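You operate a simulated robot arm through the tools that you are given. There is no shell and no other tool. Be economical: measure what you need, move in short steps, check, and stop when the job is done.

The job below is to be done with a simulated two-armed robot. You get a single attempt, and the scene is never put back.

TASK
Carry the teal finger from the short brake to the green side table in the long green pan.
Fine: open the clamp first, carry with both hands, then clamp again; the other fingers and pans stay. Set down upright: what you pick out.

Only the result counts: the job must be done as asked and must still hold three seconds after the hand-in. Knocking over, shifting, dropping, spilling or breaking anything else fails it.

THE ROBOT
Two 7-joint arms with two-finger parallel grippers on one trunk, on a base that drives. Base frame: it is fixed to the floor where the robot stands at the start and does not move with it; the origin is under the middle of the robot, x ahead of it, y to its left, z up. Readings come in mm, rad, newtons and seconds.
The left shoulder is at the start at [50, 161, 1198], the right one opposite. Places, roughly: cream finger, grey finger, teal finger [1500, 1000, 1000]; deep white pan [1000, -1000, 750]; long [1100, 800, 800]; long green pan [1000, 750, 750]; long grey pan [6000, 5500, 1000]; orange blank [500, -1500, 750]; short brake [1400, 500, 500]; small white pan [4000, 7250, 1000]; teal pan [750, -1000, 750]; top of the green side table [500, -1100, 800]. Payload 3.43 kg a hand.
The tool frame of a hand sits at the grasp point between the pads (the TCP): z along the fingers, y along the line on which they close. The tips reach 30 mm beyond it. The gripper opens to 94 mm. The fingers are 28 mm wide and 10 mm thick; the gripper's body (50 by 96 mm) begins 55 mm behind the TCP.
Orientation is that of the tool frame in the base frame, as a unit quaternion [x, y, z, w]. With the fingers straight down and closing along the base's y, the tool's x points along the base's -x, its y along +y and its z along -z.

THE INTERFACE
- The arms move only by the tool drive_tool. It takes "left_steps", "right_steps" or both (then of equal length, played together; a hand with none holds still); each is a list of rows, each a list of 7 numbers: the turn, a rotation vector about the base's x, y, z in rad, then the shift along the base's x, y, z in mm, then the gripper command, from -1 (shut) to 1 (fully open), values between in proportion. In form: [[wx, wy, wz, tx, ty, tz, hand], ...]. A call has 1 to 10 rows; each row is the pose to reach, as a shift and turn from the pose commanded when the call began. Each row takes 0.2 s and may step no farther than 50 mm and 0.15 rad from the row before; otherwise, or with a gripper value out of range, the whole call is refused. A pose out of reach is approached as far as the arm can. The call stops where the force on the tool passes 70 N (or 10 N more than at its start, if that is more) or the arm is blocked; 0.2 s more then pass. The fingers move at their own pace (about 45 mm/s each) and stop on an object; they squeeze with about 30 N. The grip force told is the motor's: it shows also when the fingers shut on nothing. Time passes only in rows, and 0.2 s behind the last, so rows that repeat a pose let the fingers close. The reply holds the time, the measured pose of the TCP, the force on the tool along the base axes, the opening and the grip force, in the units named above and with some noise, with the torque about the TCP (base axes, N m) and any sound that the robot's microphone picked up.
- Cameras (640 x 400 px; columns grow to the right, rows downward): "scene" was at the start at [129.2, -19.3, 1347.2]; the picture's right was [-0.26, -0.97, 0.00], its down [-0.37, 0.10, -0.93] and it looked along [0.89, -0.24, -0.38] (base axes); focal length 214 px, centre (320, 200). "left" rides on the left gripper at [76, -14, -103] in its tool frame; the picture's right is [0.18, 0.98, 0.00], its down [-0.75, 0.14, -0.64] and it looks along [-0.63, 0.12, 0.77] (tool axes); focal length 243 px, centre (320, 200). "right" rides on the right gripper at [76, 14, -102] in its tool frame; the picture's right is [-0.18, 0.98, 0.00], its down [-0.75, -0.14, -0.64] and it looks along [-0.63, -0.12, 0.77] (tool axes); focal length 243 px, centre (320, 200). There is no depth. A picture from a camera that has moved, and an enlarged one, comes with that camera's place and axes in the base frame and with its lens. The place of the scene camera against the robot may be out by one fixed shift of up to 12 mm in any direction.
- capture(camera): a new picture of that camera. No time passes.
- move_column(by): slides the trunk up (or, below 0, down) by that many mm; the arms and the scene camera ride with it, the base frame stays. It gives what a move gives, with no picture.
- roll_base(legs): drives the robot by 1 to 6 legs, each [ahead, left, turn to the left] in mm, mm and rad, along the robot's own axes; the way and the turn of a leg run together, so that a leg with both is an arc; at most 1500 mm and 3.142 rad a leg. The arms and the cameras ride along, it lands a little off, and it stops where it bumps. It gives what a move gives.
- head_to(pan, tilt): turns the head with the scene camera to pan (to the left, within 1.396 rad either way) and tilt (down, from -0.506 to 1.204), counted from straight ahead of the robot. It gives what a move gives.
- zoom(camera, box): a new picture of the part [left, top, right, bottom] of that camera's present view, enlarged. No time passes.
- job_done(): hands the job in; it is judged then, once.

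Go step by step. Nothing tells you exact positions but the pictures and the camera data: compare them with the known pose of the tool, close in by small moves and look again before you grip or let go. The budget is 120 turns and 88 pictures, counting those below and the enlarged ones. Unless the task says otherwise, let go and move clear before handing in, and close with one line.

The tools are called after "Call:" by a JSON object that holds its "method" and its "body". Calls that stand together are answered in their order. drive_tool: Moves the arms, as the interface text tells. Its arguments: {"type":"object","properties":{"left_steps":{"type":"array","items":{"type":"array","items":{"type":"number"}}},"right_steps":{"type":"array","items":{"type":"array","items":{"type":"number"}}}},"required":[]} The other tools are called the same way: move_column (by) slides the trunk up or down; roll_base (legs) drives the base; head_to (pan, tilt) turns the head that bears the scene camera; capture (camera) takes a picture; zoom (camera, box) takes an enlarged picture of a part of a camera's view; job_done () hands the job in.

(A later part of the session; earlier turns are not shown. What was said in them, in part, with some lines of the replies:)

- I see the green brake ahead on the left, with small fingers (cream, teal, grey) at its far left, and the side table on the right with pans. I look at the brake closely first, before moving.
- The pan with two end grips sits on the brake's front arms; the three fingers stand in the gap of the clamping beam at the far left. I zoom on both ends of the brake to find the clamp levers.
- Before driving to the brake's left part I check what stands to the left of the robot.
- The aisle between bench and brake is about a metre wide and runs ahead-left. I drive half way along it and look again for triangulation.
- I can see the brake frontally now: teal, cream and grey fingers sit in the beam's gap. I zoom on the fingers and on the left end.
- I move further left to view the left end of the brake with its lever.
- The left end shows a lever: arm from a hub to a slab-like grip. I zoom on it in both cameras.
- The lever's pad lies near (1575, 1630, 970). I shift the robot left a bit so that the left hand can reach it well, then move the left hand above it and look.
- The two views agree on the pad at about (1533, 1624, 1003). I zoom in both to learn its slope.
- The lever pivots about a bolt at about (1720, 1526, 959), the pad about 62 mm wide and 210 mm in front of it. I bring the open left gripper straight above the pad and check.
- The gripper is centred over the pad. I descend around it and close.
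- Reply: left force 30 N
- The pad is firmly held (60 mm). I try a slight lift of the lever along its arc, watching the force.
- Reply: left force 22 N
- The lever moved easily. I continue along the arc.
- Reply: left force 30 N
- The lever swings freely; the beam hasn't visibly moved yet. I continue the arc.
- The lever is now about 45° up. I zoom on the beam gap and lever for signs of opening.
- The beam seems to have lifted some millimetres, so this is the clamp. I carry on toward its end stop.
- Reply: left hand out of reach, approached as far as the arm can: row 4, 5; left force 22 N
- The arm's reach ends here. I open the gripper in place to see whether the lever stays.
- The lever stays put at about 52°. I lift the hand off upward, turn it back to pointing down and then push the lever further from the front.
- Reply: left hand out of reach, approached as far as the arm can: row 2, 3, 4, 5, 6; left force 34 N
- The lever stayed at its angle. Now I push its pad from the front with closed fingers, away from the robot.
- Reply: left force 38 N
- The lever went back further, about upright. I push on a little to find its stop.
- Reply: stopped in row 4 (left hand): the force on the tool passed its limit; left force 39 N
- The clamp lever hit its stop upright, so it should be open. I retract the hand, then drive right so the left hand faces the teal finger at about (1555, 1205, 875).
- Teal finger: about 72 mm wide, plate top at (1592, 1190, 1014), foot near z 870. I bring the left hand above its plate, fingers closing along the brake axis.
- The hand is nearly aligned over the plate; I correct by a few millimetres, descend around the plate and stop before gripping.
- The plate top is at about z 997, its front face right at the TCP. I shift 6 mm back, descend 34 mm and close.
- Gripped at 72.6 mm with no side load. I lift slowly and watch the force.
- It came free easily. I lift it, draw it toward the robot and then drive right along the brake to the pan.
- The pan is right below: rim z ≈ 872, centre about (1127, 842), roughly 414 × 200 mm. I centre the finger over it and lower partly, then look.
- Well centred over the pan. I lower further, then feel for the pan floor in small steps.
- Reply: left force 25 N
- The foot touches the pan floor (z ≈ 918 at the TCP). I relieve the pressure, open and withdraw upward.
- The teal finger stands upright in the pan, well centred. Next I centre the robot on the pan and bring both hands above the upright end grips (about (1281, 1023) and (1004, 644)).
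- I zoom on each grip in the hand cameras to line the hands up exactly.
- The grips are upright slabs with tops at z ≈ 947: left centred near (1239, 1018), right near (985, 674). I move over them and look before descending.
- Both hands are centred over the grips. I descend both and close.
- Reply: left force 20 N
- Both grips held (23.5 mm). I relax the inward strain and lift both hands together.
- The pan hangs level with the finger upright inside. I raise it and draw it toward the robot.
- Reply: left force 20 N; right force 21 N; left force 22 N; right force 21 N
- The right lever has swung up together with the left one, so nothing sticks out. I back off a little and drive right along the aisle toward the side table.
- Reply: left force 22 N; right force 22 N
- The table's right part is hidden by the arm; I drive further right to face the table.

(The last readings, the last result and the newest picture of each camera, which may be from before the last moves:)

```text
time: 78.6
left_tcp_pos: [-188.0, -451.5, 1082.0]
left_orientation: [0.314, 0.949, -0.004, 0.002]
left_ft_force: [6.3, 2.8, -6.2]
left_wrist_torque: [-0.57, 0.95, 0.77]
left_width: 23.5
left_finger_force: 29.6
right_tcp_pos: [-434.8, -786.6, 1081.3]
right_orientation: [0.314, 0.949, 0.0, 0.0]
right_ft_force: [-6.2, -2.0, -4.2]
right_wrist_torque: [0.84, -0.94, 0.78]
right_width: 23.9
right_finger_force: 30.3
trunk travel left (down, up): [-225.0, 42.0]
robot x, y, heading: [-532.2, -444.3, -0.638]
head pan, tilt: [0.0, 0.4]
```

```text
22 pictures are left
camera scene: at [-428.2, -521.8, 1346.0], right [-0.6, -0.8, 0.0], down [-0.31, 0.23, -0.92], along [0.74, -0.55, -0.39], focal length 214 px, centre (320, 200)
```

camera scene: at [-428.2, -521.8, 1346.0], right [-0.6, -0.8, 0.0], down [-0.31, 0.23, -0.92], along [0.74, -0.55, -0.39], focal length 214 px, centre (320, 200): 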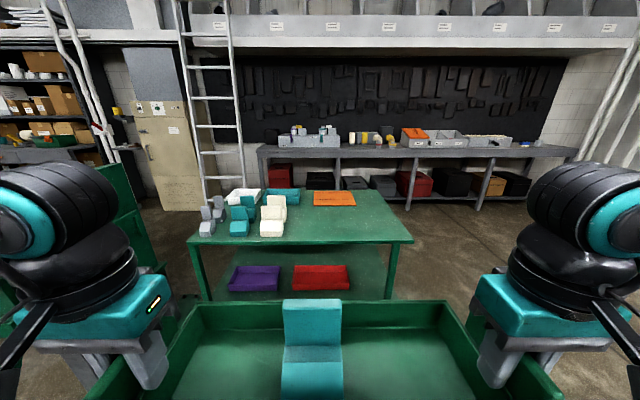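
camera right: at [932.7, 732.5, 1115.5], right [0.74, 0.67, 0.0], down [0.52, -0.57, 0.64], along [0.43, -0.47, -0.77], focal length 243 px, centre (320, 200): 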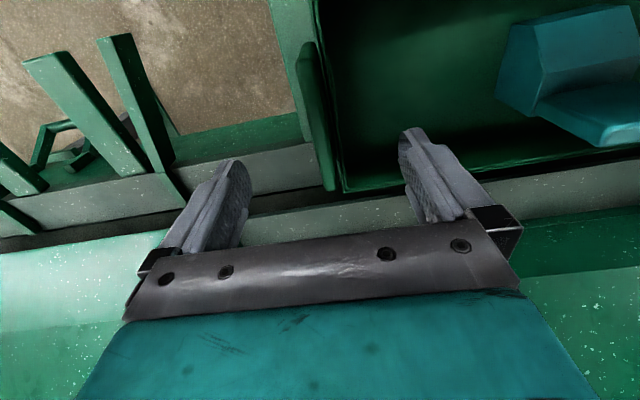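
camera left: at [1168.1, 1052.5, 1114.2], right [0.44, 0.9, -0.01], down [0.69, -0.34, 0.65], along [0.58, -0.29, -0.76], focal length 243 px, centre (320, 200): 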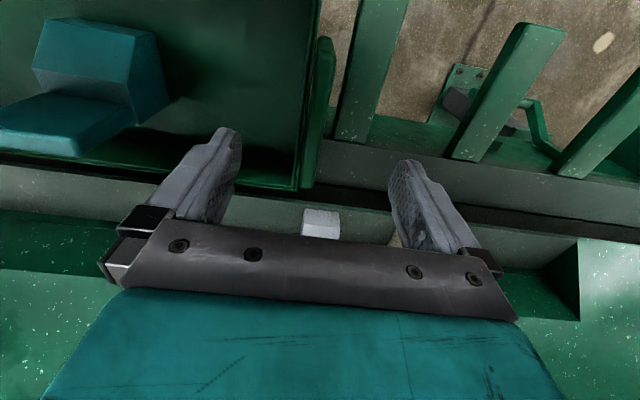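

The free front-right area of the table is clear: table front edge at 'n' ≈ −793, right end t ≈ −1090, top z ≈ 800. I drive to face that spot, keeping about 380 mm between robot axis and table edge.

Call:
{"method": "roll_base", "body": {"legs": [[0, -136, 0], [400, 0, 0]]}}

Call:
{"method": "head_to", "body": {"pan": 0.0, "tilt": 0.6}}

Call:
{"method": "capture", "body": {"camera": "scene"}}

```text
time: 82.0
left_tcp_pos: [45.9, -797.8, 1082.4]
left_orientation: [0.314, 0.949, -0.003, 0.001]
left_ft_force: [6.8, 2.4, -5.7]
left_wrist_torque: [-0.85, 0.47, 0.74]
left_width: 23.5
left_finger_force: 30.0
right_tcp_pos: [-200.5, -1132.7, 1081.3]
right_orientation: [0.314, 0.949, 0.0, -0.001]
right_ft_force: [-5.5, -2.5, -5.3]
right_wrist_torque: [1.07, -0.44, 0.81]
right_width: 23.6
right_finger_force: 30.0
trunk travel left (down, up): [-225.0, 42.0]
robot x, y, heading: [-298.3, -793.6, -0.641]
head pan, tilt: [0.0, 0.4]
```

```text
time: 82.7
left_tcp_pos: [45.3, -798.5, 1082.5]
left_orientation: [0.313, 0.95, -0.003, 0.001]
left_ft_force: [6.2, 1.3, -6.9]
left_wrist_torque: [-0.47, 1.03, 0.71]
left_width: 23.4
left_finger_force: 30.2
right_tcp_pos: [-200.4, -1132.1, 1081.1]
right_orientation: [0.313, 0.95, 0.0, -0.001]
right_ft_force: [-5.5, -1.6, -4.3]
right_wrist_torque: [0.8, -1.04, 0.75]
right_width: 23.2
right_finger_force: 30.1
trunk travel left (down, up): [-225.0, 42.0]
robot x, y, heading: [-303.5, -795.7, -0.637]
head pan, tilt: [0.0, 0.6]
```

```text
21 pictures are left
camera scene: at [-197.6, -865.9, 1327.9], right [-0.6, -0.8, 0.0], down [-0.45, 0.34, -0.83], along [0.66, -0.49, -0.56], focal length 214 px, centre (320, 200)
```

scene: 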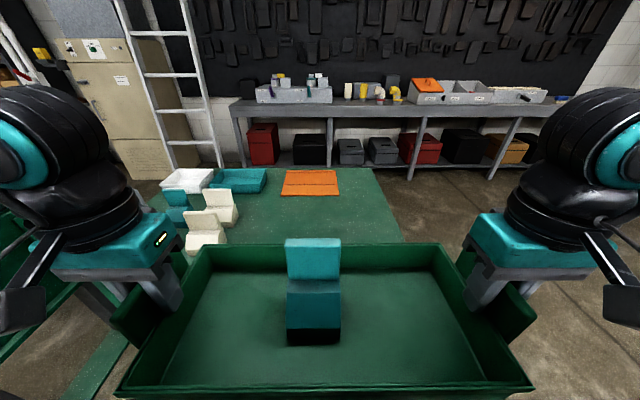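

Alignment is good. I drive 180 mm ahead and then extend both arms over the table, still high.

Call:
{"method": "roll_base", "body": {"legs": [[185, 0, 0]]}}

Call:
{"method": "drive_tool", "body": {"left_steps": [[0, 0, 0, 24, -18, 0, -1], [0, 0, 0, 48, -36, 0, -1], [0, 0, 0, 72, -54, 0, -1], [0, 0, 0, 96, -71, -5, -1], [0, 0, 0, 120, -89, -15, -1], [0, 0, 0, 144, -107, -25, -1], [0, 0, 0, 162, -120, -35, -1], [0, 0, 0, 176, -131, -50, -1], [0, 0, 0, 176, -131, -50, -1]], "right_steps": [[0, 0, 0, 24, -18, 0, -1], [0, 0, 0, 48, -36, 0, -1], [0, 0, 0, 72, -54, 0, -1], [0, 0, 0, 96, -71, -5, -1], [0, 0, 0, 120, -89, -15, -1], [0, 0, 0, 144, -107, -25, -1], [0, 0, 0, 162, -120, -35, -1], [0, 0, 0, 176, -131, -50, -1], [0, 0, 0, 176, -131, -50, -1]]}}

Call:
{"method": "capture", "body": {"camera": "scene"}}

Call:
{"method": "capture", "body": {"camera": "left"}}

Call:
{"method": "capture", "body": {"camera": "right"}}

```text
time: 84.2
left_tcp_pos: [193.5, -905.3, 1082.9]
left_orientation: [0.313, 0.95, -0.004, 0.001]
left_ft_force: [5.8, 2.1, -5.4]
left_wrist_torque: [-0.91, 0.42, 0.7]
left_width: 23.5
left_finger_force: 30.2
right_tcp_pos: [-51.5, -1241.4, 1079.4]
right_orientation: [0.313, 0.95, 0.0, -0.001]
right_ft_force: [-5.9, -2.2, -5.8]
right_wrist_torque: [1.1, -0.35, 0.72]
right_width: 23.7
right_finger_force: 29.5
trunk travel left (down, up): [-225.0, 42.0]
robot x, y, heading: [-150.4, -903.7, -0.631]
head pan, tilt: [0.0, 0.6]
```

```text
time: 86.2
left_tcp_pos: [370.2, -1037.2, 1030.1]
left_orientation: [0.314, 0.95, -0.003, 0.002]
left_ft_force: [-0.7, -3.8, -4.0]
left_wrist_torque: [-1.22, 0.75, 0.71]
left_width: 23.6
left_finger_force: 30.0
right_tcp_pos: [125.9, -1372.1, 1031.3]
right_orientation: [0.311, 0.95, -0.001, -0.002]
right_ft_force: [0.0, 4.7, -6.2]
right_wrist_torque: [0.85, -0.29, 0.49]
right_width: 23.5
right_finger_force: 30.1
trunk travel left (down, up): [-225.0, 42.0]
robot x, y, heading: [-151.8, -904.7, -0.632]
head pan, tilt: [0.0, 0.6]
```

```text
20 pictures are left
camera scene: at [-49.8, -974.8, 1327.8], right [-0.59, -0.8, 0.0], down [-0.46, 0.34, -0.82], along [0.66, -0.49, -0.57], focal length 214 px, centre (320, 200)
```

scene: 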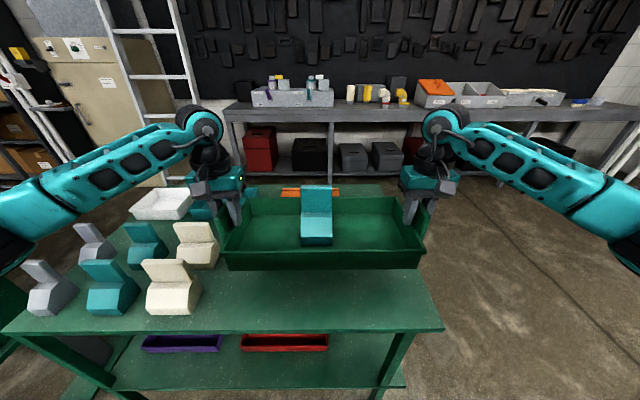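

```text
19 pictures are left
camera left: at [300.8, -1003.4, 1133.2], right [0.44, 0.9, -0.01], down [0.69, -0.33, 0.64], along [0.58, -0.29, -0.76], focal length 243 px, centre (320, 200)
```

left: 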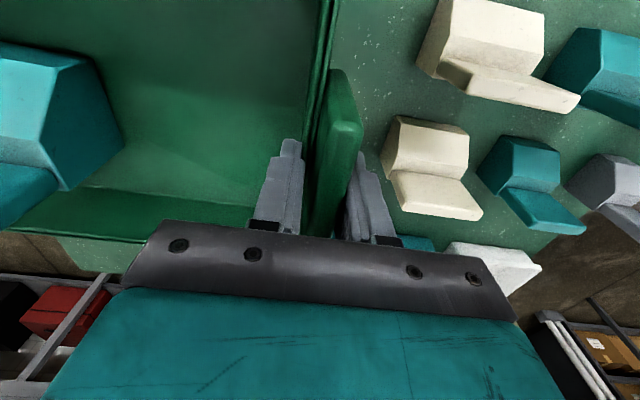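

```text
18 pictures are left
camera right: at [71.0, -1317.2, 1135.1], right [0.73, 0.68, 0.0], down [0.52, -0.56, 0.64], along [0.44, -0.47, -0.77], focal length 243 px, centre (320, 200)
```

right: 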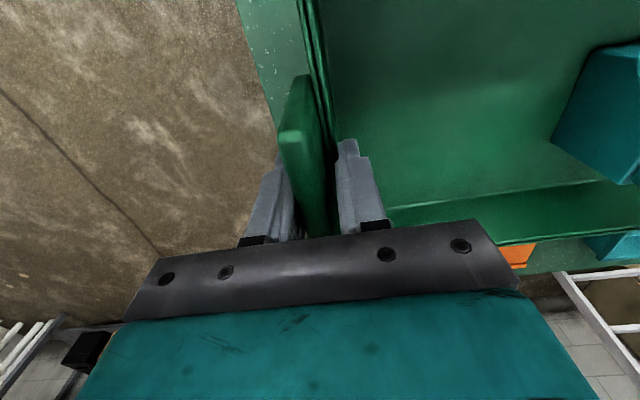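

The pan hangs over the free front-right part of the table, clear of pieces on the left and of the orange blank behind. I lower it, the last part in small steps.

Call:
{"method": "drive_tool", "body": {"left_steps": [[0, 0, 0, 0, 0, -20, -1], [0, 0, 0, 0, 0, -40, -1], [0, 0, 0, 0, 0, -60, -1], [0, 0, 0, 0, 0, -75, -1], [0, 0, 0, 0, 0, -85, -1], [0, 0, 0, 0, 0, -85, -1]], "right_steps": [[0, 0, 0, 0, 0, -20, -1], [0, 0, 0, 0, 0, -40, -1], [0, 0, 0, 0, 0, -60, -1], [0, 0, 0, 0, 0, -75, -1], [0, 0, 0, 0, 0, -85, -1], [0, 0, 0, 0, 0, -85, -1]]}}

Call:
{"method": "capture", "body": {"camera": "scene"}}

```text
time: 87.7
left_tcp_pos: [368.1, -1037.8, 946.9]
left_orientation: [0.314, 0.949, -0.003, 0.0]
left_ft_force: [-0.1, -6.1, -5.6]
left_wrist_torque: [-0.88, 0.62, 0.76]
left_width: 23.5
left_finger_force: 29.7
right_tcp_pos: [123.4, -1373.4, 944.9]
right_orientation: [0.312, 0.95, -0.001, -0.001]
right_ft_force: [0.3, 5.7, -4.2]
right_wrist_torque: [1.14, -0.61, 0.81]
right_width: 23.7
right_finger_force: 30.0
trunk travel left (down, up): [-225.0, 42.0]
robot x, y, heading: [-153.9, -901.7, -0.638]
head pan, tilt: [0.0, 0.6]
```

```text
17 pictures are left
camera scene: at [-49.6, -975.0, 1327.8], right [-0.59, -0.8, 0.0], down [-0.46, 0.34, -0.82], along [0.66, -0.49, -0.57], focal length 214 px, centre (320, 200)
```

scene: 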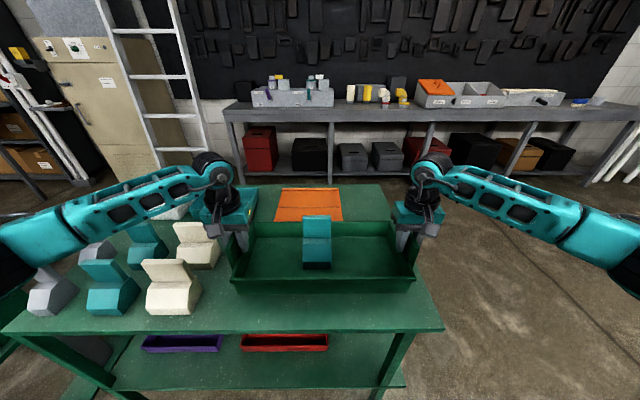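

Call:
{"method": "drive_tool", "body": {"left_steps": [[0, 0, 0, 0, 0, -6, -1], [0, 0, 0, 0, 0, -12, -1], [0, 0, 0, 0, 0, -18, -1], [0, 0, 0, 0, 0, -24, -1], [0, 0, 0, 0, 0, -24, -1]], "right_steps": [[0, 0, 0, 0, 0, -6, -1], [0, 0, 0, 0, 0, -12, -1], [0, 0, 0, 0, 0, -18, -1], [0, 0, 0, 0, 0, -24, -1], [0, 0, 0, 0, 0, -24, -1]]}}

```text
time: 88.8
left_tcp_pos: [369.6, -1035.0, 922.2]
left_orientation: [0.313, 0.95, -0.003, 0.001]
left_ft_force: [-0.5, -8.3, -4.3]
left_wrist_torque: [-0.92, 1.02, 0.77]
left_width: 23.6
left_finger_force: 29.9
right_tcp_pos: [123.1, -1372.5, 922.1]
right_orientation: [0.311, 0.95, 0.0, -0.001]
right_ft_force: [-0.1, 7.5, -5.4]
right_wrist_torque: [0.74, -0.68, 0.71]
right_width: 23.1
right_finger_force: 29.6
trunk travel left (down, up): [-225.0, 42.0]
robot x, y, heading: [-152.5, -903.1, -0.635]
head pan, tilt: [0.0, 0.6]
```

Still hanging free (each hand carries about 5 N). I go on in small steps.

Call:
{"method": "drive_tool", "body": {"left_steps": [[0, 0, 0, 0, 0, -4, -1], [0, 0, 0, 0, 0, -8, -1], [0, 0, 0, 0, 0, -12, -1], [0, 0, 0, 0, 0, -12, -1]], "right_steps": [[0, 0, 0, 0, 0, -4, -1], [0, 0, 0, 0, 0, -8, -1], [0, 0, 0, 0, 0, -12, -1], [0, 0, 0, 0, 0, -12, -1]]}}

```text
time: 89.8
left_tcp_pos: [369.4, -1035.9, 910.6]
left_orientation: [0.313, 0.95, -0.003, 0.0]
left_ft_force: [-1.8, -7.9, -6.4]
left_wrist_torque: [-0.9, 0.54, 0.72]
left_width: 23.7
left_finger_force: 30.1
right_tcp_pos: [125.1, -1372.5, 909.0]
right_orientation: [0.311, 0.95, 0.001, -0.002]
right_ft_force: [2.5, 8.6, -5.3]
right_wrist_torque: [1.13, -0.52, 0.77]
right_width: 23.3
right_finger_force: 29.9
trunk travel left (down, up): [-225.0, 42.0]
robot x, y, heading: [-151.5, -900.6, -0.635]
head pan, tilt: [0.0, 0.6]
```

Call:
{"method": "drive_tool", "body": {"left_steps": [[0, 0, 0, 0, 0, -4, -1], [0, 0, 0, 0, 0, -8, -1], [0, 0, 0, 0, 0, -12, -1], [0, 0, 0, 0, 0, -12, -1]], "right_steps": [[0, 0, 0, 0, 0, -4, -1], [0, 0, 0, 0, 0, -8, -1], [0, 0, 0, 0, 0, -12, -1], [0, 0, 0, 0, 0, -12, -1]]}}

Call:
{"method": "zoom", "body": {"camera": "scene", "box": [200, 170, 460, 350]}}

```text
time: 90.8
left_tcp_pos: [368.3, -1036.7, 900.9]
left_orientation: [0.312, 0.95, -0.002, 0.002]
left_ft_force: [0.4, -6.6, -7.0]
left_wrist_torque: [-0.77, 0.6, 0.78]
left_width: 23.4
left_finger_force: 30.0
right_tcp_pos: [124.1, -1372.0, 897.1]
right_orientation: [0.313, 0.95, 0.0, -0.001]
right_ft_force: [-0.1, 6.1, -3.5]
right_wrist_torque: [1.27, -0.76, 0.77]
right_width: 23.8
right_finger_force: 29.8
trunk travel left (down, up): [-225.0, 42.0]
robot x, y, heading: [-156.3, -905.8, -0.631]
head pan, tilt: [0.0, 0.6]
```

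```text
2.22 times, centred on (330, 260) of scene
camera zoom: at [-49.6, -975.0, 1327.8], right [-0.59, -0.8, 0.0], down [-0.46, 0.34, -0.82], along [0.66, -0.49, -0.57], focal length 477 px, centre (298, 67)
```

zoom: 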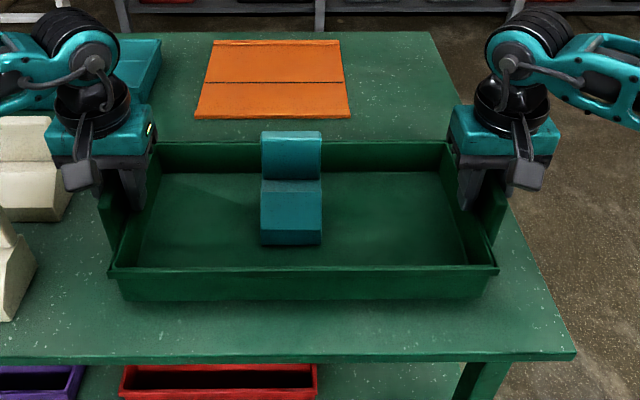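

The pan is just over the table top. I continue to contact.

Call:
{"method": "drive_tool", "body": {"left_steps": [[0, 0, 0, 0, 0, -4, -1], [0, 0, 0, 0, 0, -8, -1], [0, 0, 0, 0, 0, -8, -1]], "right_steps": [[0, 0, 0, 0, 0, -4, -1], [0, 0, 0, 0, 0, -8, -1], [0, 0, 0, 0, 0, -8, -1]]}}

```text
time: 91.7
left_tcp_pos: [369.6, -1037.5, 891.9]
left_orientation: [0.312, 0.95, -0.004, 0.002]
left_ft_force: [-1.5, -6.7, -5.3]
left_wrist_torque: [-0.8, 0.92, 0.59]
left_width: 23.5
left_finger_force: 30.0
right_tcp_pos: [124.5, -1373.8, 889.1]
right_orientation: [0.312, 0.95, 0.0, 0.0]
right_ft_force: [0.9, 6.1, -6.0]
right_wrist_torque: [0.9, -0.81, 0.57]
right_width: 23.8
right_finger_force: 29.7
trunk travel left (down, up): [-225.0, 42.0]
robot x, y, heading: [-152.2, -898.2, -0.638]
head pan, tilt: [0.0, 0.6]
```

Call:
{"method": "drive_tool", "body": {"left_steps": [[0, 0, 0, 0, 0, -4, -1], [0, 0, 0, 0, 0, -8, -1], [0, 0, 0, 0, 0, -8, -1]], "right_steps": [[0, 0, 0, 0, 0, -4, -1], [0, 0, 0, 0, 0, -8, -1], [0, 0, 0, 0, 0, -8, -1]]}}

```text
time: 92.5
left_tcp_pos: [368.3, -1037.5, 887.9]
left_orientation: [0.312, 0.95, -0.005, 0.006]
left_ft_force: [9.9, -6.6, 16.9]
left_wrist_torque: [-0.55, 1.03, 0.45]
left_width: 23.6
left_finger_force: 30.3
right_tcp_pos: [123.5, -1372.9, 884.9]
right_orientation: [0.312, 0.95, -0.001, 0.003]
right_ft_force: [-4.9, 3.1, 24.9]
right_wrist_torque: [1.08, -0.53, 0.75]
right_width: 23.6
right_finger_force: 29.8
trunk travel left (down, up): [-225.0, 42.0]
robot x, y, heading: [-153.6, -900.7, -0.634]
head pan, tilt: [0.0, 0.6]
```

Both ends rest on the table. I relieve the pressure, open both grippers partly and rise.

Call:
{"method": "drive_tool", "body": {"left_steps": [[0, 0, 0, 0, 0, 2.5, -1], [0, 0, 0, 0, 0, 3, -0.3], [0, 0, 0, 0, 0, 3, 0.2], [0, 0, 0, 0, 0, 3, 0.2], [0, 0, 0, 0, 0, 25, 0.2], [0, 0, 0, 0, 0, 60, 0.2], [0, 0, 0, 0, 0, 100, 0.2], [0, 0, 0, 0, 0, 145, 0.2], [0, 0, 0, 0, 0, 190, 0.2]], "right_steps": [[0, 0, 0, 0, 0, 2.5, -1], [0, 0, 0, 0, 0, 3, -0.3], [0, 0, 0, 0, 0, 3, 0.2], [0, 0, 0, 0, 0, 3, 0.2], [0, 0, 0, 0, 0, 25, 0.2], [0, 0, 0, 0, 0, 60, 0.2], [0, 0, 0, 0, 0, 100, 0.2], [0, 0, 0, 0, 0, 145, 0.2], [0, 0, 0, 0, 0, 190, 0.2]]}}

Call:
{"method": "capture", "body": {"camera": "scene"}}

```text
time: 94.5
left_tcp_pos: [368.7, -1035.8, 1076.8]
left_orientation: [0.312, 0.95, -0.003, 0.001]
left_ft_force: [-0.4, 0.4, -0.3]
left_wrist_torque: [-0.02, 0.02, -0.02]
left_width: 56.5
left_finger_force: 0.1
right_tcp_pos: [120.6, -1373.8, 1069.9]
right_orientation: [0.312, 0.95, 0.0, -0.002]
right_ft_force: [-0.3, -0.1, -1.5]
right_wrist_torque: [-0.01, 0.0, 0.04]
right_width: 56.5
right_finger_force: 0.1
trunk travel left (down, up): [-225.0, 42.0]
robot x, y, heading: [-152.9, -904.4, -0.637]
head pan, tilt: [0.0, 0.6]
```

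```text
15 pictures are left
camera scene: at [-50.8, -974.0, 1327.9], right [-0.59, -0.8, 0.0], down [-0.45, 0.34, -0.83], along [0.66, -0.49, -0.56], focal length 214 px, centre (320, 200)
```

scene: 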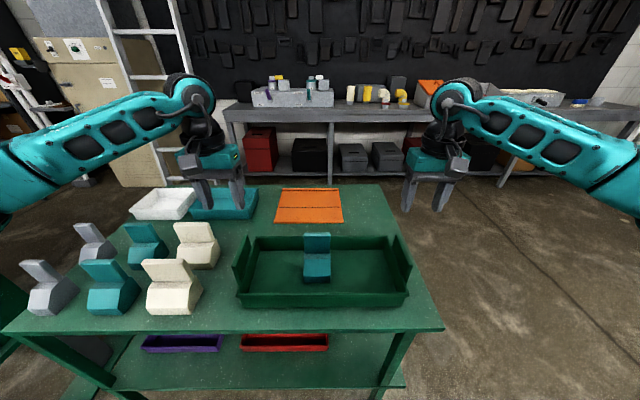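

The pan with the upright finger is on the side table and nothing else moved. Now I retract the arms and drive back to the left lever to clamp again.

Call:
{"method": "drive_tool", "body": {"left_steps": [[0, 0, 0, -24, 18, 20, 0.5], [0, 0, 0, -48, 36, 40, 1], [0, 0, 0, -72, 54, 60, 1], [0, 0, 0, -96, 71, 80, 1], [0, 0, 0, -120, 89, 100, 1], [0, 0, 0, -144, 107, 110, 1], [0, 0, 0, -168, 125, 120, 1]], "right_steps": [[0, 0, 0, -24, 18, 20, 0.5], [0, 0, 0, -48, 36, 40, 1], [0, 0, 0, -72, 54, 60, 1], [0, 0, 0, -96, 71, 80, 1], [0, 0, 0, -120, 89, 100, 1], [0, 0, 0, -144, 107, 110, 1], [0, 0, 0, -168, 125, 120, 1]]}}

Call:
{"method": "roll_base", "body": {"legs": [[-590, 0, 0], [0, 1400, 0], [0, 700, 0]]}}

```text
time: 96.0
left_tcp_pos: [200.6, -909.4, 1194.1]
left_orientation: [0.312, 0.95, -0.003, 0.003]
left_ft_force: [-0.1, 0.6, 0.3]
left_wrist_torque: [0.04, -0.02, 0.0]
left_width: 93.9
left_finger_force: 0.1
right_tcp_pos: [-46.0, -1244.0, 1191.2]
right_orientation: [0.312, 0.95, -0.001, 0.0]
right_ft_force: [-0.1, 0.1, -0.3]
right_wrist_torque: [-0.03, -0.01, 0.0]
right_width: 94.0
right_finger_force: 0.0
trunk travel left (down, up): [-225.0, 42.0]
robot x, y, heading: [-158.5, -903.8, -0.641]
head pan, tilt: [0.0, 0.6]
```

```text
time: 109.4
left_tcp_pos: [989.2, 1092.9, 1193.9]
left_orientation: [0.323, 0.946, -0.004, 0.002]
left_ft_force: [-0.4, 1.0, -0.3]
left_wrist_torque: [0.03, 0.03, 0.05]
left_width: 94.1
left_finger_force: 0.1
right_tcp_pos: [736.3, 763.8, 1190.3]
right_orientation: [0.322, 0.947, -0.002, -0.001]
right_ft_force: [0.1, -0.1, -0.4]
right_wrist_torque: [0.0, -0.01, 0.01]
right_width: 94.4
right_finger_force: 0.0
trunk travel left (down, up): [-225.0, 42.0]
robot x, y, heading: [633.0, 1107.9, -0.656]
head pan, tilt: [0.0, 0.6]
```

Call:
{"method": "roll_base", "body": {"legs": [[0, 808, 0], [60, 0, 0]]}}

Call:
{"method": "head_to", "body": {"pan": 0.45, "tilt": 0.5}}

Call:
{"method": "drive_tool", "body": {"left_steps": [[0, 0, 0, 0, 0, 40, 1], [0, 0, 0, 0, 0, 80, 1], [0, 0, 0, 0, 0, 100, 1]]}}

Call:
{"method": "capture", "body": {"camera": "scene"}}

Call:
{"method": "capture", "body": {"camera": "left"}}

```text
time: 114.3
left_tcp_pos: [1531.1, 1691.0, 1194.2]
left_orientation: [0.325, 0.946, -0.003, 0.002]
left_ft_force: [0.0, -0.9, -0.6]
left_wrist_torque: [0.02, 0.0, 0.03]
left_width: 94.1
left_finger_force: 0.0
right_tcp_pos: [1274.8, 1361.1, 1190.9]
right_orientation: [0.325, 0.946, -0.001, -0.001]
right_ft_force: [-0.6, 0.9, -0.3]
right_wrist_torque: [-0.01, 0.04, 0.02]
right_width: 93.8
right_finger_force: 0.0
trunk travel left (down, up): [-225.0, 42.0]
robot x, y, heading: [1173.0, 1708.5, -0.662]
head pan, tilt: [0.0, 0.6]
```

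```text
time: 115.2
left_tcp_pos: [1530.8, 1689.8, 1194.2]
left_orientation: [0.324, 0.946, -0.003, 0.002]
left_ft_force: [0.0, 1.2, -0.5]
left_wrist_torque: [-0.02, 0.0, -0.01]
left_width: 94.1
left_finger_force: 0.1
right_tcp_pos: [1274.3, 1361.0, 1190.0]
right_orientation: [0.325, 0.946, -0.001, -0.002]
right_ft_force: [0.4, -0.5, 0.1]
right_wrist_torque: [0.0, 0.0, -0.01]
right_width: 94.0
right_finger_force: 0.1
trunk travel left (down, up): [-225.0, 42.0]
robot x, y, heading: [1175.1, 1704.5, -0.665]
head pan, tilt: [0.45, 0.499]
```

```text
time: 116.0
left_tcp_pos: [1532.8, 1688.1, 1295.7]
left_orientation: [0.324, 0.946, -0.003, 0.003]
left_ft_force: [-1.5, -0.5, -0.4]
left_wrist_torque: [-0.02, 0.02, 0.03]
left_width: 94.1
left_finger_force: 0.1
right_tcp_pos: [1274.6, 1362.0, 1189.8]
right_orientation: [0.324, 0.946, 0.001, -0.001]
right_ft_force: [0.0, -0.4, -0.6]
right_wrist_torque: [-0.01, 0.03, -0.02]
right_width: 93.7
right_finger_force: 0.0
trunk travel left (down, up): [-225.0, 42.0]
robot x, y, heading: [1172.4, 1705.7, -0.66]
head pan, tilt: [0.45, 0.499]
```

```text
14 pictures are left
camera scene: at [1295.5, 1668.0, 1337.0], right [-0.21, -0.98, 0.0], down [-0.47, 0.1, -0.88], along [0.86, -0.18, -0.48], focal length 214 px, centre (320, 200)
```

scene: 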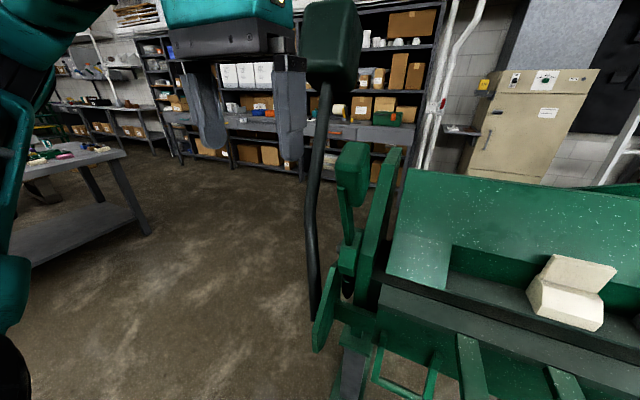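

```text
13 pictures are left
camera left: at [1463.0, 1723.6, 1398.0], right [0.46, 0.89, -0.01], down [0.68, -0.35, 0.64], along [0.57, -0.3, -0.76], focal length 243 px, centre (320, 200)
```

left: 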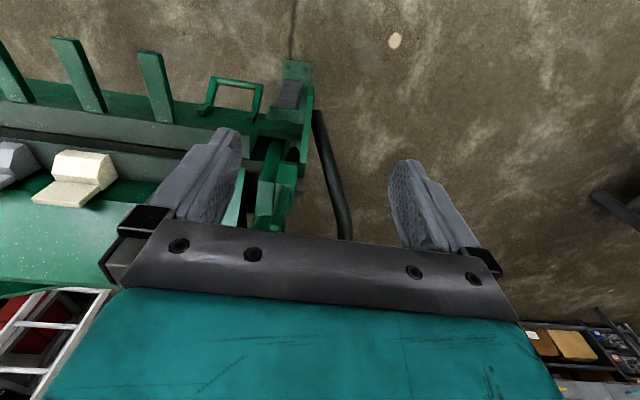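

The lever pad stands upright with its top near z 1237 at about (1662, 1527). I move 50 mm closer and bring the open left hand above it.

Call:
{"method": "roll_base", "body": {"legs": [[50, 0, 0]]}}

Call:
{"method": "drive_tool", "body": {"left_steps": [[0, 0, 0, 5, -20, 0, 1], [0, 0, 0, 15, -45, 0, 1], [0, 0, 0, 30, -70, 0, 1], [0, 0, 0, 50, -95, 0, 1], [0, 0, 0, 70, -115, 0, 1]]}}

Call:
{"method": "capture", "body": {"camera": "left"}}

Call:
{"method": "capture", "body": {"camera": "scene"}}

```text
time: 116.9
left_tcp_pos: [1572.3, 1657.1, 1294.8]
left_orientation: [0.325, 0.946, -0.002, 0.001]
left_ft_force: [0.3, -0.7, -0.4]
left_wrist_torque: [0.02, 0.0, 0.0]
left_width: 93.9
left_finger_force: 0.0
right_tcp_pos: [1313.3, 1330.8, 1189.3]
right_orientation: [0.324, 0.946, -0.001, -0.001]
right_ft_force: [-0.3, -0.3, 0.7]
right_wrist_torque: [0.03, 0.01, 0.01]
right_width: 94.0
right_finger_force: 0.0
trunk travel left (down, up): [-225.0, 42.0]
robot x, y, heading: [1214.1, 1679.3, -0.656]
head pan, tilt: [0.45, 0.499]
```

```text
time: 118.1
left_tcp_pos: [1642.1, 1542.4, 1296.4]
left_orientation: [0.325, 0.946, -0.002, 0.002]
left_ft_force: [0.0, -0.1, 0.5]
left_wrist_torque: [-0.02, -0.03, 0.03]
left_width: 94.0
left_finger_force: 0.0
right_tcp_pos: [1313.0, 1330.9, 1189.7]
right_orientation: [0.324, 0.946, 0.0, -0.001]
right_ft_force: [0.3, -0.1, 0.0]
right_wrist_torque: [0.01, 0.0, -0.03]
right_width: 94.0
right_finger_force: 0.0
trunk travel left (down, up): [-225.0, 42.0]
robot x, y, heading: [1214.6, 1678.8, -0.66]
head pan, tilt: [0.45, 0.499]
```

```text
12 pictures are left
camera left: at [1572.5, 1578.6, 1398.9], right [0.46, 0.89, -0.01], down [0.68, -0.35, 0.65], along [0.57, -0.3, -0.76], focal length 243 px, centre (320, 200)
```

left: 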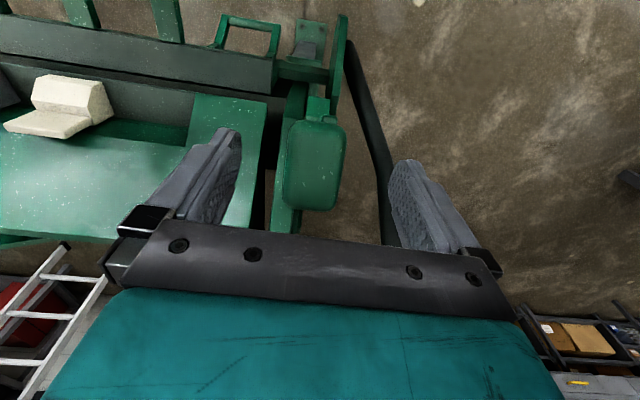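

```text
11 pictures are left
camera scene: at [1334.8, 1637.2, 1336.9], right [-0.21, -0.98, 0.0], down [-0.47, 0.1, -0.88], along [0.86, -0.18, -0.48], focal length 214 px, centre (320, 200)
```

scene: 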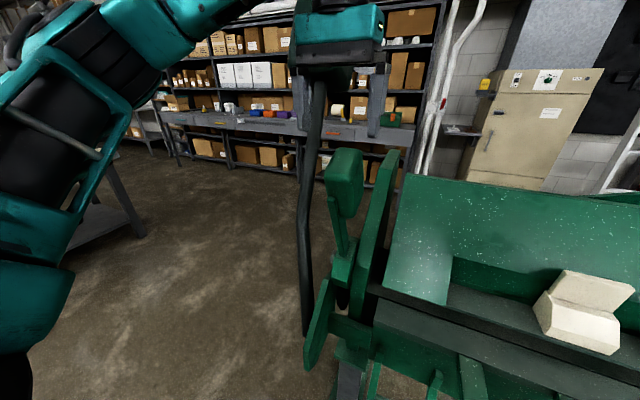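

The pad is upright with its top at (1702, 1508, 1230). I move right above it with a slightly reduced opening, keeping away from the black rod.

Call:
{"method": "drive_tool", "body": {"left_steps": [[0, 0, 0, 26, -16, 0, 0.85], [0, 0, 0, 53, -33, 0, 0.8], [0, 0, 0, 53, -33, -20, 0.8]]}}

Call:
{"method": "capture", "body": {"camera": "left"}}

```text
time: 118.9
left_tcp_pos: [1692.0, 1511.0, 1274.9]
left_orientation: [0.325, 0.946, -0.003, 0.002]
left_ft_force: [-0.3, 0.1, -0.5]
left_wrist_torque: [-0.02, -0.01, 0.03]
left_width: 84.5
left_finger_force: 0.2
right_tcp_pos: [1312.7, 1332.5, 1190.2]
right_orientation: [0.325, 0.946, 0.0, -0.001]
right_ft_force: [1.1, -0.2, -0.1]
right_wrist_torque: [0.0, 0.01, -0.02]
right_width: 94.2
right_finger_force: 0.2
trunk travel left (down, up): [-225.0, 42.0]
robot x, y, heading: [1212.1, 1676.6, -0.663]
head pan, tilt: [0.45, 0.499]
```

```text
10 pictures are left
camera left: at [1623.6, 1546.2, 1377.9], right [0.46, 0.89, 0.0], down [0.68, -0.35, 0.65], along [0.57, -0.3, -0.76], focal length 243 px, centre (320, 200)
```

left: 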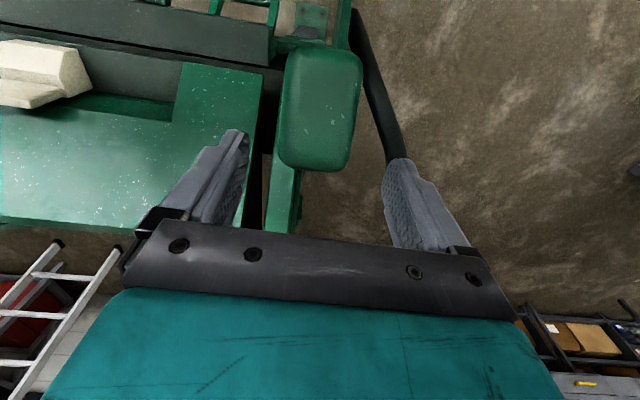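

Laterally centred; the pad is about 15 mm further back than the TCP. I shift, descend around its top and close.

Call:
{"method": "drive_tool", "body": {"left_steps": [[0, 0, 0, 11, -8, -10, 0.8], [0, 0, 0, 11, -8, -35, 0.8], [0, 0, 0, 11, -8, -60, 0.8], [0, 0, 0, 11, -8, -80, 0.8]]}}

Call:
{"method": "capture", "body": {"camera": "left"}}

```text
time: 119.9
left_tcp_pos: [1703.1, 1503.7, 1194.9]
left_orientation: [0.325, 0.946, -0.002, 0.002]
left_ft_force: [-0.5, 0.1, -0.5]
left_wrist_torque: [0.02, 0.01, 0.0]
left_width: 84.7
left_finger_force: 0.0
right_tcp_pos: [1312.9, 1332.5, 1189.9]
right_orientation: [0.324, 0.946, 0.0, 0.0]
right_ft_force: [0.3, 0.2, -0.4]
right_wrist_torque: [-0.03, -0.04, -0.03]
right_width: 94.3
right_finger_force: 0.1
trunk travel left (down, up): [-225.0, 42.0]
robot x, y, heading: [1215.1, 1676.8, -0.663]
head pan, tilt: [0.45, 0.499]
```

```text
9 pictures are left
camera left: at [1635.3, 1538.1, 1298.1], right [0.46, 0.89, -0.01], down [0.68, -0.35, 0.65], along [0.57, -0.3, -0.76], focal length 243 px, centre (320, 200)
```

left: 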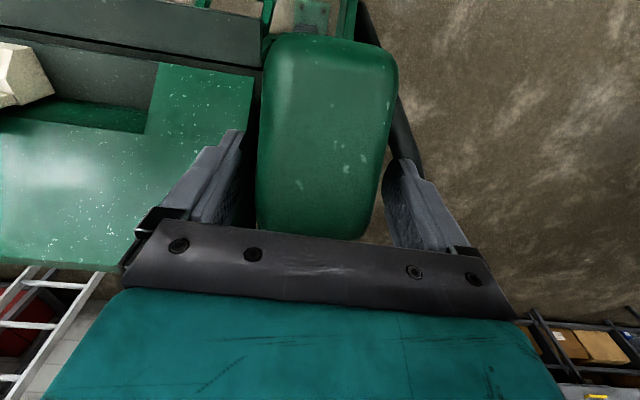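

The pad sits between the fingers. I close on it.

Call:
{"method": "drive_tool", "body": {"left_steps": [[0, 0, 0, 0, 0, 0, -1], [0, 0, 0, 0, 0, 0, -1], [0, 0, 0, 0, 0, 0, -1]]}}

```text
time: 120.7
left_tcp_pos: [1701.8, 1500.1, 1195.5]
left_orientation: [0.326, 0.945, -0.003, 0.001]
left_ft_force: [-7.4, -9.1, -4.0]
left_wrist_torque: [0.51, -0.36, 0.34]
left_width: 60.3
left_finger_force: 41.3
right_tcp_pos: [1312.9, 1330.7, 1191.0]
right_orientation: [0.323, 0.946, 0.002, -0.001]
right_ft_force: [0.9, 1.0, -0.6]
right_wrist_torque: [0.02, -0.01, 0.01]
right_width: 93.6
right_finger_force: 0.1
trunk travel left (down, up): [-225.0, 42.0]
robot x, y, heading: [1215.4, 1676.3, -0.664]
head pan, tilt: [0.45, 0.499]
```

Gripped at 60 mm. I pull the lever forward along its arc, turning the hand with it.

Call:
{"method": "drive_tool", "body": {"left_steps": [[0, 0, 0, -1, -2, 0, -1], [-0.0715, -0.0964, 0, -23.7, 14.9, -1.7, -1], [-0.143, -0.193, 0, -46, 31.4, -6.8, -1], [-0.215, -0.289, 0, -67.7, 47.5, -15.1, -1], [-0.286, -0.385, 0, -88.5, 63, -26.7, -1], [-0.358, -0.482, 0, -108, 77.4, -41.2, -1], [-0.358, -0.482, 0, -108, 77.4, -41.2, -1]]}}

```text
time: 122.3
left_tcp_pos: [1602.0, 1572.6, 1153.4]
left_orientation: [0.31, 0.903, -0.091, 0.283]
left_ft_force: [9.5, -27.1, -21.9]
left_wrist_torque: [-0.02, 0.54, 1.48]
left_width: 59.7
left_finger_force: 45.1
right_tcp_pos: [1316.4, 1327.5, 1188.4]
right_orientation: [0.323, 0.946, 0.001, -0.003]
right_ft_force: [0.7, 0.1, 0.1]
right_wrist_torque: [0.0, -0.02, 0.0]
right_width: 93.8
right_finger_force: 0.1
trunk travel left (down, up): [-225.0, 42.0]
robot x, y, heading: [1212.7, 1679.3, -0.661]
head pan, tilt: [0.45, 0.499]
```

Call:
{"method": "drive_tool", "body": {"left_steps": [[-0.0715, -0.0964, 0, -18.9, 11.7, -17.4, -1], [-0.143, -0.193, 0, -35.2, 23.7, -37.4, -1], [-0.215, -0.289, 0, -49.4, 34.2, -59.4, -1], [-0.215, -0.289, 0, -49.4, 34.2, -59.4, -1]]}}

Call:
{"method": "capture", "body": {"camera": "scene"}}

```text
time: 122.8
left_tcp_pos: [1600.0, 1574.9, 1148.2]
left_orientation: [0.281, 0.879, -0.097, 0.374]
left_ft_force: [11.6, 38.8, 9.3]
left_wrist_torque: [-0.33, 0.6, 0.3]
left_width: 60.4
left_finger_force: 45.1
left hand out of reach, approached as far as the arm can: row 1, 2
right_tcp_pos: [1315.8, 1337.8, 1191.6]
right_orientation: [0.322, 0.947, -0.001, 0.0]
right_ft_force: [-0.5, -0.2, -1.2]
right_wrist_torque: [-0.02, -0.02, -0.01]
right_width: 94.0
right_finger_force: 0.1
trunk travel left (down, up): [-225.0, 42.0]
robot x, y, heading: [1214.6, 1681.3, -0.654]
head pan, tilt: [0.45, 0.499]
stopped in row 2 (left hand): the force on the tool passed its limit (the readings are from after the stop); the commanded pose is now the measured one
```

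```text
8 pictures are left
camera scene: at [1334.7, 1644.4, 1337.7], right [-0.2, -0.98, 0.0], down [-0.47, 0.09, -0.88], along [0.86, -0.18, -0.48], focal length 214 px, centre (320, 200)
```

scene: 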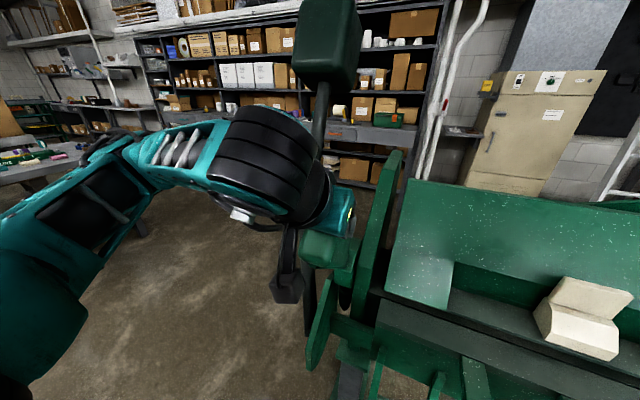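

The arm gets too folded in this pose. I let go, rise clear and straighten the hand, then push the pad down from above with closed fingers.

Call:
{"method": "drive_tool", "body": {"left_steps": [[0, 0, 0, 0, 0, 0, 0], [0, 0, 0, 0, 0, 0, 0.8], [0, 0, 0, 0, 0, 0, 0.8]]}}

Call:
{"method": "drive_tool", "body": {"left_steps": [[0, 0, 0, -8, 6, 25, 0.8], [0, 0, 0, -18, 13, 50, 0.8], [0, 0, 0, -25, 19, 85, 0.8], [0.06, 0.09, 0, -25, 19, 115, 0.8], [0.12, 0.18, 0, -25, 19, 125, 0.3], [0.19, 0.27, 0, -25, 19, 125, -0.5], [0.26, 0.36, 0, -25, 19, 125, -1], [0.33, 0.45, 0, -25, 19, 125, -1], [0.4, 0.54, 0, -25, 19, 125, -1]]}}

Call:
{"method": "capture", "body": {"camera": "scene"}}

```text
time: 123.6
left_tcp_pos: [1597.2, 1565.0, 1146.4]
left_orientation: [0.29, 0.876, -0.103, 0.37]
left_ft_force: [-0.9, -0.4, -0.5]
left_wrist_torque: [-0.01, 0.0, -0.01]
left_width: 84.7
left_finger_force: 0.1
right_tcp_pos: [1314.8, 1332.2, 1190.9]
right_orientation: [0.322, 0.947, 0.0, -0.001]
right_ft_force: [0.1, -0.1, -0.2]
right_wrist_torque: [0.05, 0.0, -0.01]
right_width: 93.9
right_finger_force: 0.1
trunk travel left (down, up): [-225.0, 42.0]
robot x, y, heading: [1214.8, 1678.0, -0.653]
head pan, tilt: [0.45, 0.499]
```

```text
time: 125.6
left_tcp_pos: [1571.1, 1586.3, 1272.1]
left_orientation: [0.319, 0.946, -0.002, 0.061]
left_ft_force: [-0.1, -0.1, -0.1]
left_wrist_torque: [-0.05, 0.0, -0.02]
left_width: 0.0
left_finger_force: 16.4
right_tcp_pos: [1314.8, 1333.4, 1190.0]
right_orientation: [0.322, 0.947, 0.001, -0.002]
right_ft_force: [0.4, 0.8, -0.8]
right_wrist_torque: [0.01, 0.0, 0.01]
right_width: 94.2
right_finger_force: 0.0
trunk travel left (down, up): [-225.0, 42.0]
robot x, y, heading: [1213.9, 1676.5, -0.651]
head pan, tilt: [0.45, 0.499]
```

```text
7 pictures are left
camera scene: at [1335.0, 1639.4, 1337.0], right [-0.21, -0.98, 0.0], down [-0.47, 0.1, -0.88], along [0.86, -0.18, -0.48], focal length 214 px, centre (320, 200)
```

scene: 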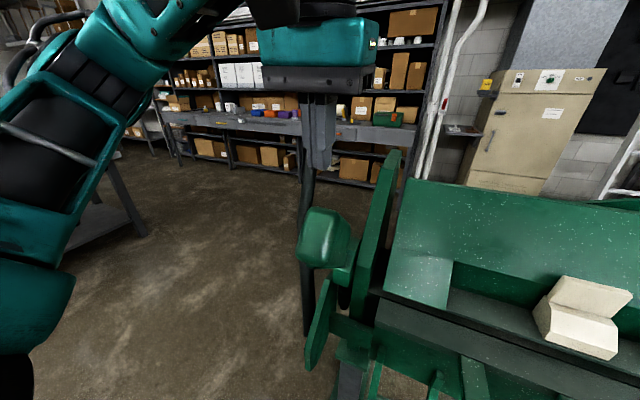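

The lever is at about 50° and the hand is clear above it. I push it down from above, moving outward with its arc.

Call:
{"method": "drive_tool", "body": {"left_steps": [[0.03, 0.04, 0, 5, 6.5, -30, -1], [0.05, 0.07, 0, -1.4, 11.3, -55, -1], [0.05, 0.07, 0, -9.5, 17.2, -80, -1], [0.05, 0.07, 0, -17.5, 23.2, -105, -1], [0.05, 0.07, 0, -25.5, 29.1, -130, -1], [0.05, 0.07, 0, -32, 33.9, -155, -1]]}}

Call:
{"method": "capture", "body": {"camera": "scene"}}

```text
time: 127.1
left_tcp_pos: [1525.6, 1626.1, 1120.1]
left_orientation: [0.329, 0.944, 0.009, 0.015]
left_ft_force: [-26.2, 20.3, 35.4]
left_wrist_torque: [0.38, 0.29, -0.04]
left_width: 0.2
left_finger_force: 30.4
right_tcp_pos: [1308.4, 1337.6, 1192.2]
right_orientation: [0.321, 0.947, -0.001, 0.003]
right_ft_force: [-0.8, -0.2, 0.6]
right_wrist_torque: [-0.02, -0.01, 0.04]
right_width: 94.0
right_finger_force: 0.1
trunk travel left (down, up): [-225.0, 42.0]
robot x, y, heading: [1214.7, 1677.0, -0.654]
head pan, tilt: [0.45, 0.499]
stopped in row 6 (left hand): the force on the tool passed its limit (the readings are from after the stop); the commanded pose is now the measured one
```

```text
6 pictures are left
camera scene: at [1327.4, 1644.8, 1338.2], right [-0.2, -0.98, 0.0], down [-0.46, 0.09, -0.88], along [0.86, -0.18, -0.47], focal length 214 px, centre (320, 200)
```

scene: 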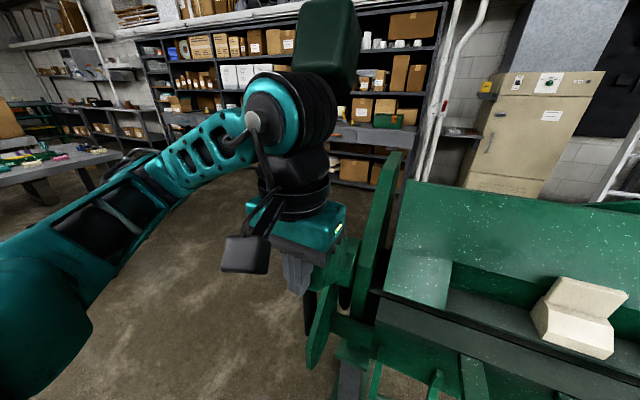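

The fingers slipped in front of the pad; the lever is still about 50° up. I rise, go behind the pad and hook it forward and down instead.

Call:
{"method": "drive_tool", "body": {"left_steps": [[0, 0, 0, -12, 9, 20, -1], [0, 0, 0, -12, 9, 65, -1], [0, 0, 0, -12, 9, 110, -1], [0, 0, 0, -5, 4, 155, -1], [0, 0, 0, 25, -19, 175, -1], [0, 0, 0, 58, -43, 175, -1], [0, 0, 0, 90, -67, 175, -1], [0, 0, 0, 118, -87, 170, -1], [0, 0, 0, 120, -88, 125, -1], [0, 0, 0, 120, -88, 95, -1]]}}

Call:
{"method": "capture", "body": {"camera": "scene"}}

```text
time: 129.3
left_tcp_pos: [1655.1, 1532.0, 1209.4]
left_orientation: [0.325, 0.946, 0.01, 0.014]
left_ft_force: [0.8, 0.0, -0.1]
left_wrist_torque: [-0.01, 0.0, 0.01]
left_width: 0.0
left_finger_force: 30.2
right_tcp_pos: [1313.5, 1334.3, 1190.4]
right_orientation: [0.321, 0.947, 0.0, -0.001]
right_ft_force: [0.0, -0.8, -0.2]
right_wrist_torque: [-0.05, -0.02, -0.03]
right_width: 94.0
right_finger_force: 0.0
trunk travel left (down, up): [-225.0, 42.0]
robot x, y, heading: [1213.1, 1678.4, -0.649]
head pan, tilt: [0.45, 0.499]
```

```text
5 pictures are left
camera scene: at [1334.3, 1640.1, 1337.0], right [-0.2, -0.98, 0.0], down [-0.47, 0.1, -0.88], along [0.86, -0.18, -0.48], focal length 214 px, centre (320, 200)
```

scene: 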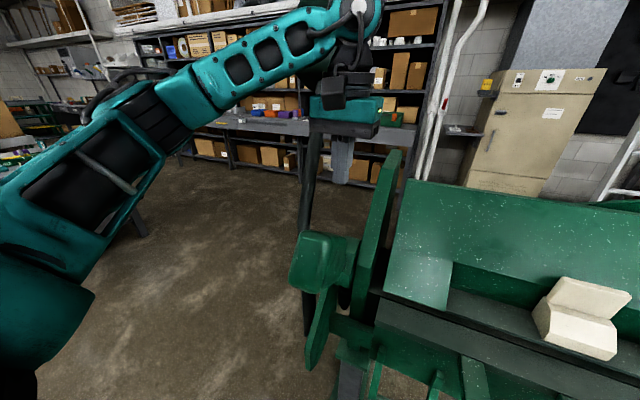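

The lever is now at roughly 40° and the fingers are behind its pad. I sweep forward and down along the arc, pressing on its top face.

Call:
{"method": "drive_tool", "body": {"left_steps": [[0, 0, 0, -24, 18, -12, -1], [0, 0, 0, -48, 36, -25, -1], [0, 0, 0, -61, 45, -29, -1], [0, 0, 0, -79, 58, -54, -1], [0, 0, 0, -95.6, 71, -79, -1], [0, 0, 0, -109, 81, -103, -1], [0, 0, 0, -121, 90, -127, -1], [0, 0, 0, -125, 93, -149, -1], [0, 0, 0, -128.5, 95.4, -165, -1], [0, 0, 0, -128.5, 95.4, -175, -1]]}}

Call:
{"method": "capture", "body": {"camera": "scene"}}

```text
time: 131.2
left_tcp_pos: [1529.2, 1623.6, 1067.6]
left_orientation: [0.325, 0.946, 0.005, 0.021]
left_ft_force: [-0.9, 3.5, 30.0]
left_wrist_torque: [0.3, 0.44, -0.03]
left_width: 0.0
left_finger_force: 30.3
right_tcp_pos: [1313.6, 1334.9, 1190.0]
right_orientation: [0.322, 0.947, 0.0, -0.001]
right_ft_force: [0.5, -0.8, -0.3]
right_wrist_torque: [0.01, 0.04, -0.01]
right_width: 94.1
right_finger_force: 0.1
trunk travel left (down, up): [-225.0, 42.0]
robot x, y, heading: [1213.7, 1678.1, -0.653]
head pan, tilt: [0.45, 0.499]
stopped in row 9 (left hand): the force on the tool passed its limit (the readings are from after the stop); the commanded pose is now the measured one
```

```text
4 pictures are left
camera scene: at [1333.4, 1640.5, 1337.3], right [-0.2, -0.98, 0.0], down [-0.47, 0.1, -0.88], along [0.86, -0.18, -0.48], focal length 214 px, centre (320, 200)
```

scene: 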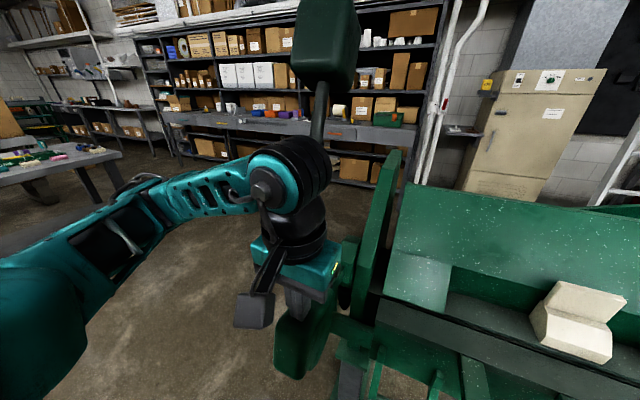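

The lever is back near its original low position, stopped by the force limit. I press once more to make sure it is at its stop.

Call:
{"method": "drive_tool", "body": {"left_steps": [[0, 0, 0, 0, 0, 6, -1], [0, 0, 0, -16, 12, 6, -1], [0, 0, 0, -16, 12, -4, -1], [0, 0, 0, -16, 12, -12, -1], [0, 0, 0, -16, 12, -20, -1], [0, 0, 0, -16, 12, -28, -1]]}}

```text
time: 132.0
left_tcp_pos: [1517.1, 1631.5, 1071.8]
left_orientation: [0.321, 0.947, 0.0, 0.031]
left_ft_force: [-1.2, 3.2, 26.6]
left_wrist_torque: [0.3, 0.32, 0.05]
left_width: 0.0
left_finger_force: 29.7
right_tcp_pos: [1314.2, 1333.9, 1189.7]
right_orientation: [0.321, 0.947, 0.0, 0.0]
right_ft_force: [-0.5, -0.2, -0.1]
right_wrist_torque: [-0.01, 0.01, -0.02]
right_width: 94.1
right_finger_force: 0.1
trunk travel left (down, up): [-225.0, 42.0]
robot x, y, heading: [1213.2, 1675.9, -0.659]
head pan, tilt: [0.45, 0.499]
stopped in row 3 (left hand): the force on the tool passed its limit (the readings are from after the stop); the commanded pose is now the measured one
```

It is firm against a stop. I lift the hand off and compare the lever and beam with the picture taken before opening, from the same head pose.

Call:
{"method": "drive_tool", "body": {"left_steps": [[0, 0, 0, -5, 4, 40, -1], [0, 0, 0, -15, 0, 85, -1], [0, 0, 0, -20, -20, 112, 0]]}}

Call:
{"method": "head_to", "body": {"pan": 0.45, "tilt": 0.75}}

Call:
{"method": "zoom", "body": {"camera": "scene", "box": [240, 140, 440, 340]}}

```text
time: 132.8
left_tcp_pos: [1496.8, 1612.3, 1181.5]
left_orientation: [0.321, 0.947, 0.001, 0.028]
left_ft_force: [-0.5, 0.3, -0.3]
left_wrist_torque: [0.0, 0.01, -0.03]
left_width: 32.7
left_finger_force: 0.0
right_tcp_pos: [1315.7, 1332.8, 1190.0]
right_orientation: [0.321, 0.947, 0.0, -0.001]
right_ft_force: [-0.8, -0.5, -0.1]
right_wrist_torque: [0.02, -0.01, 0.02]
right_width: 93.9
right_finger_force: 0.1
trunk travel left (down, up): [-225.0, 42.0]
robot x, y, heading: [1213.1, 1678.9, -0.654]
head pan, tilt: [0.45, 0.499]
```

```text
time: 133.6
left_tcp_pos: [1497.3, 1613.2, 1180.6]
left_orientation: [0.322, 0.946, 0.001, 0.029]
left_ft_force: [-0.8, -0.2, -0.2]
left_wrist_torque: [-0.01, 0.0, -0.04]
left_width: 47.1
left_finger_force: 0.1
right_tcp_pos: [1314.8, 1334.3, 1190.4]
right_orientation: [0.322, 0.947, 0.0, -0.001]
right_ft_force: [0.0, 0.1, 0.7]
right_wrist_torque: [-0.06, 0.02, -0.02]
right_width: 94.1
right_finger_force: 0.1
trunk travel left (down, up): [-225.0, 42.0]
robot x, y, heading: [1213.9, 1680.2, -0.656]
head pan, tilt: [0.45, 0.75]
```

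```text
2.00 times, centred on (340, 240) of scene
camera zoom: at [1326.6, 1641.8, 1315.1], right [-0.2, -0.98, 0.0], down [-0.67, 0.14, -0.73], along [0.72, -0.15, -0.68], focal length 429 px, centre (280, 120)
```

zoom: 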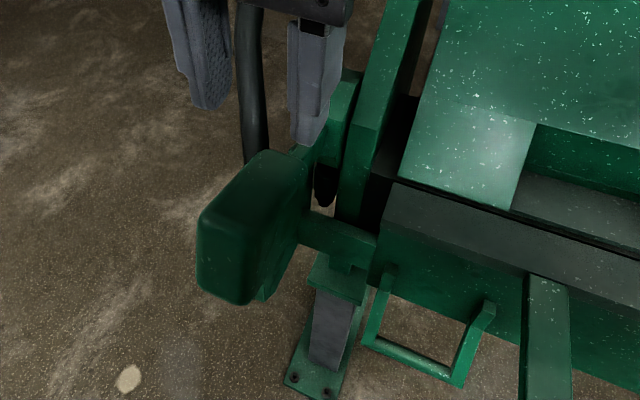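

Lever and beam match the picture from before opening, so it is clamped again. One last look to confirm the remaining fingers.

Call:
{"method": "head_to", "body": {"pan": -0.1, "tilt": 0.6}}

Call:
{"method": "capture", "body": {"camera": "scene"}}

```text
time: 134.5
left_tcp_pos: [1495.6, 1612.0, 1179.9]
left_orientation: [0.32, 0.947, 0.002, 0.029]
left_ft_force: [1.0, -0.5, -0.3]
left_wrist_torque: [0.0, -0.03, 0.03]
left_width: 47.2
left_finger_force: 0.2
right_tcp_pos: [1315.2, 1334.2, 1189.7]
right_orientation: [0.322, 0.947, -0.001, -0.001]
right_ft_force: [-0.5, 0.1, -0.3]
right_wrist_torque: [-0.01, -0.01, 0.0]
right_width: 93.9
right_finger_force: 0.0
trunk travel left (down, up): [-225.0, 42.0]
robot x, y, heading: [1214.6, 1678.4, -0.652]
head pan, tilt: [-0.099, 0.6]
```

```text
2 pictures are left
camera scene: at [1310.0, 1598.3, 1327.9], right [-0.68, -0.73, 0.0], down [-0.41, 0.39, -0.82], along [0.6, -0.56, -0.57], focal length 214 px, centre (320, 200)
```

scene: 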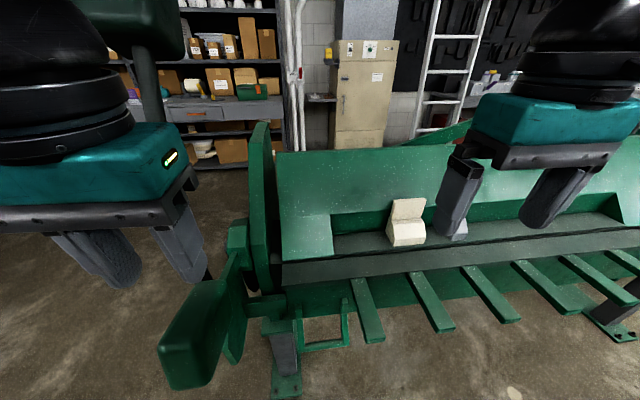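

The cream and grey fingers are still in place, the lever is down, and both hands are clear. I hand the job in.

Call:
{"method": "job_done", "body": {}}

```text
The job is handed in.
```

The teal finger stands upright in the long green pan on the green side table, the short brake is clamped again, and the other fingers and pans are where they were.
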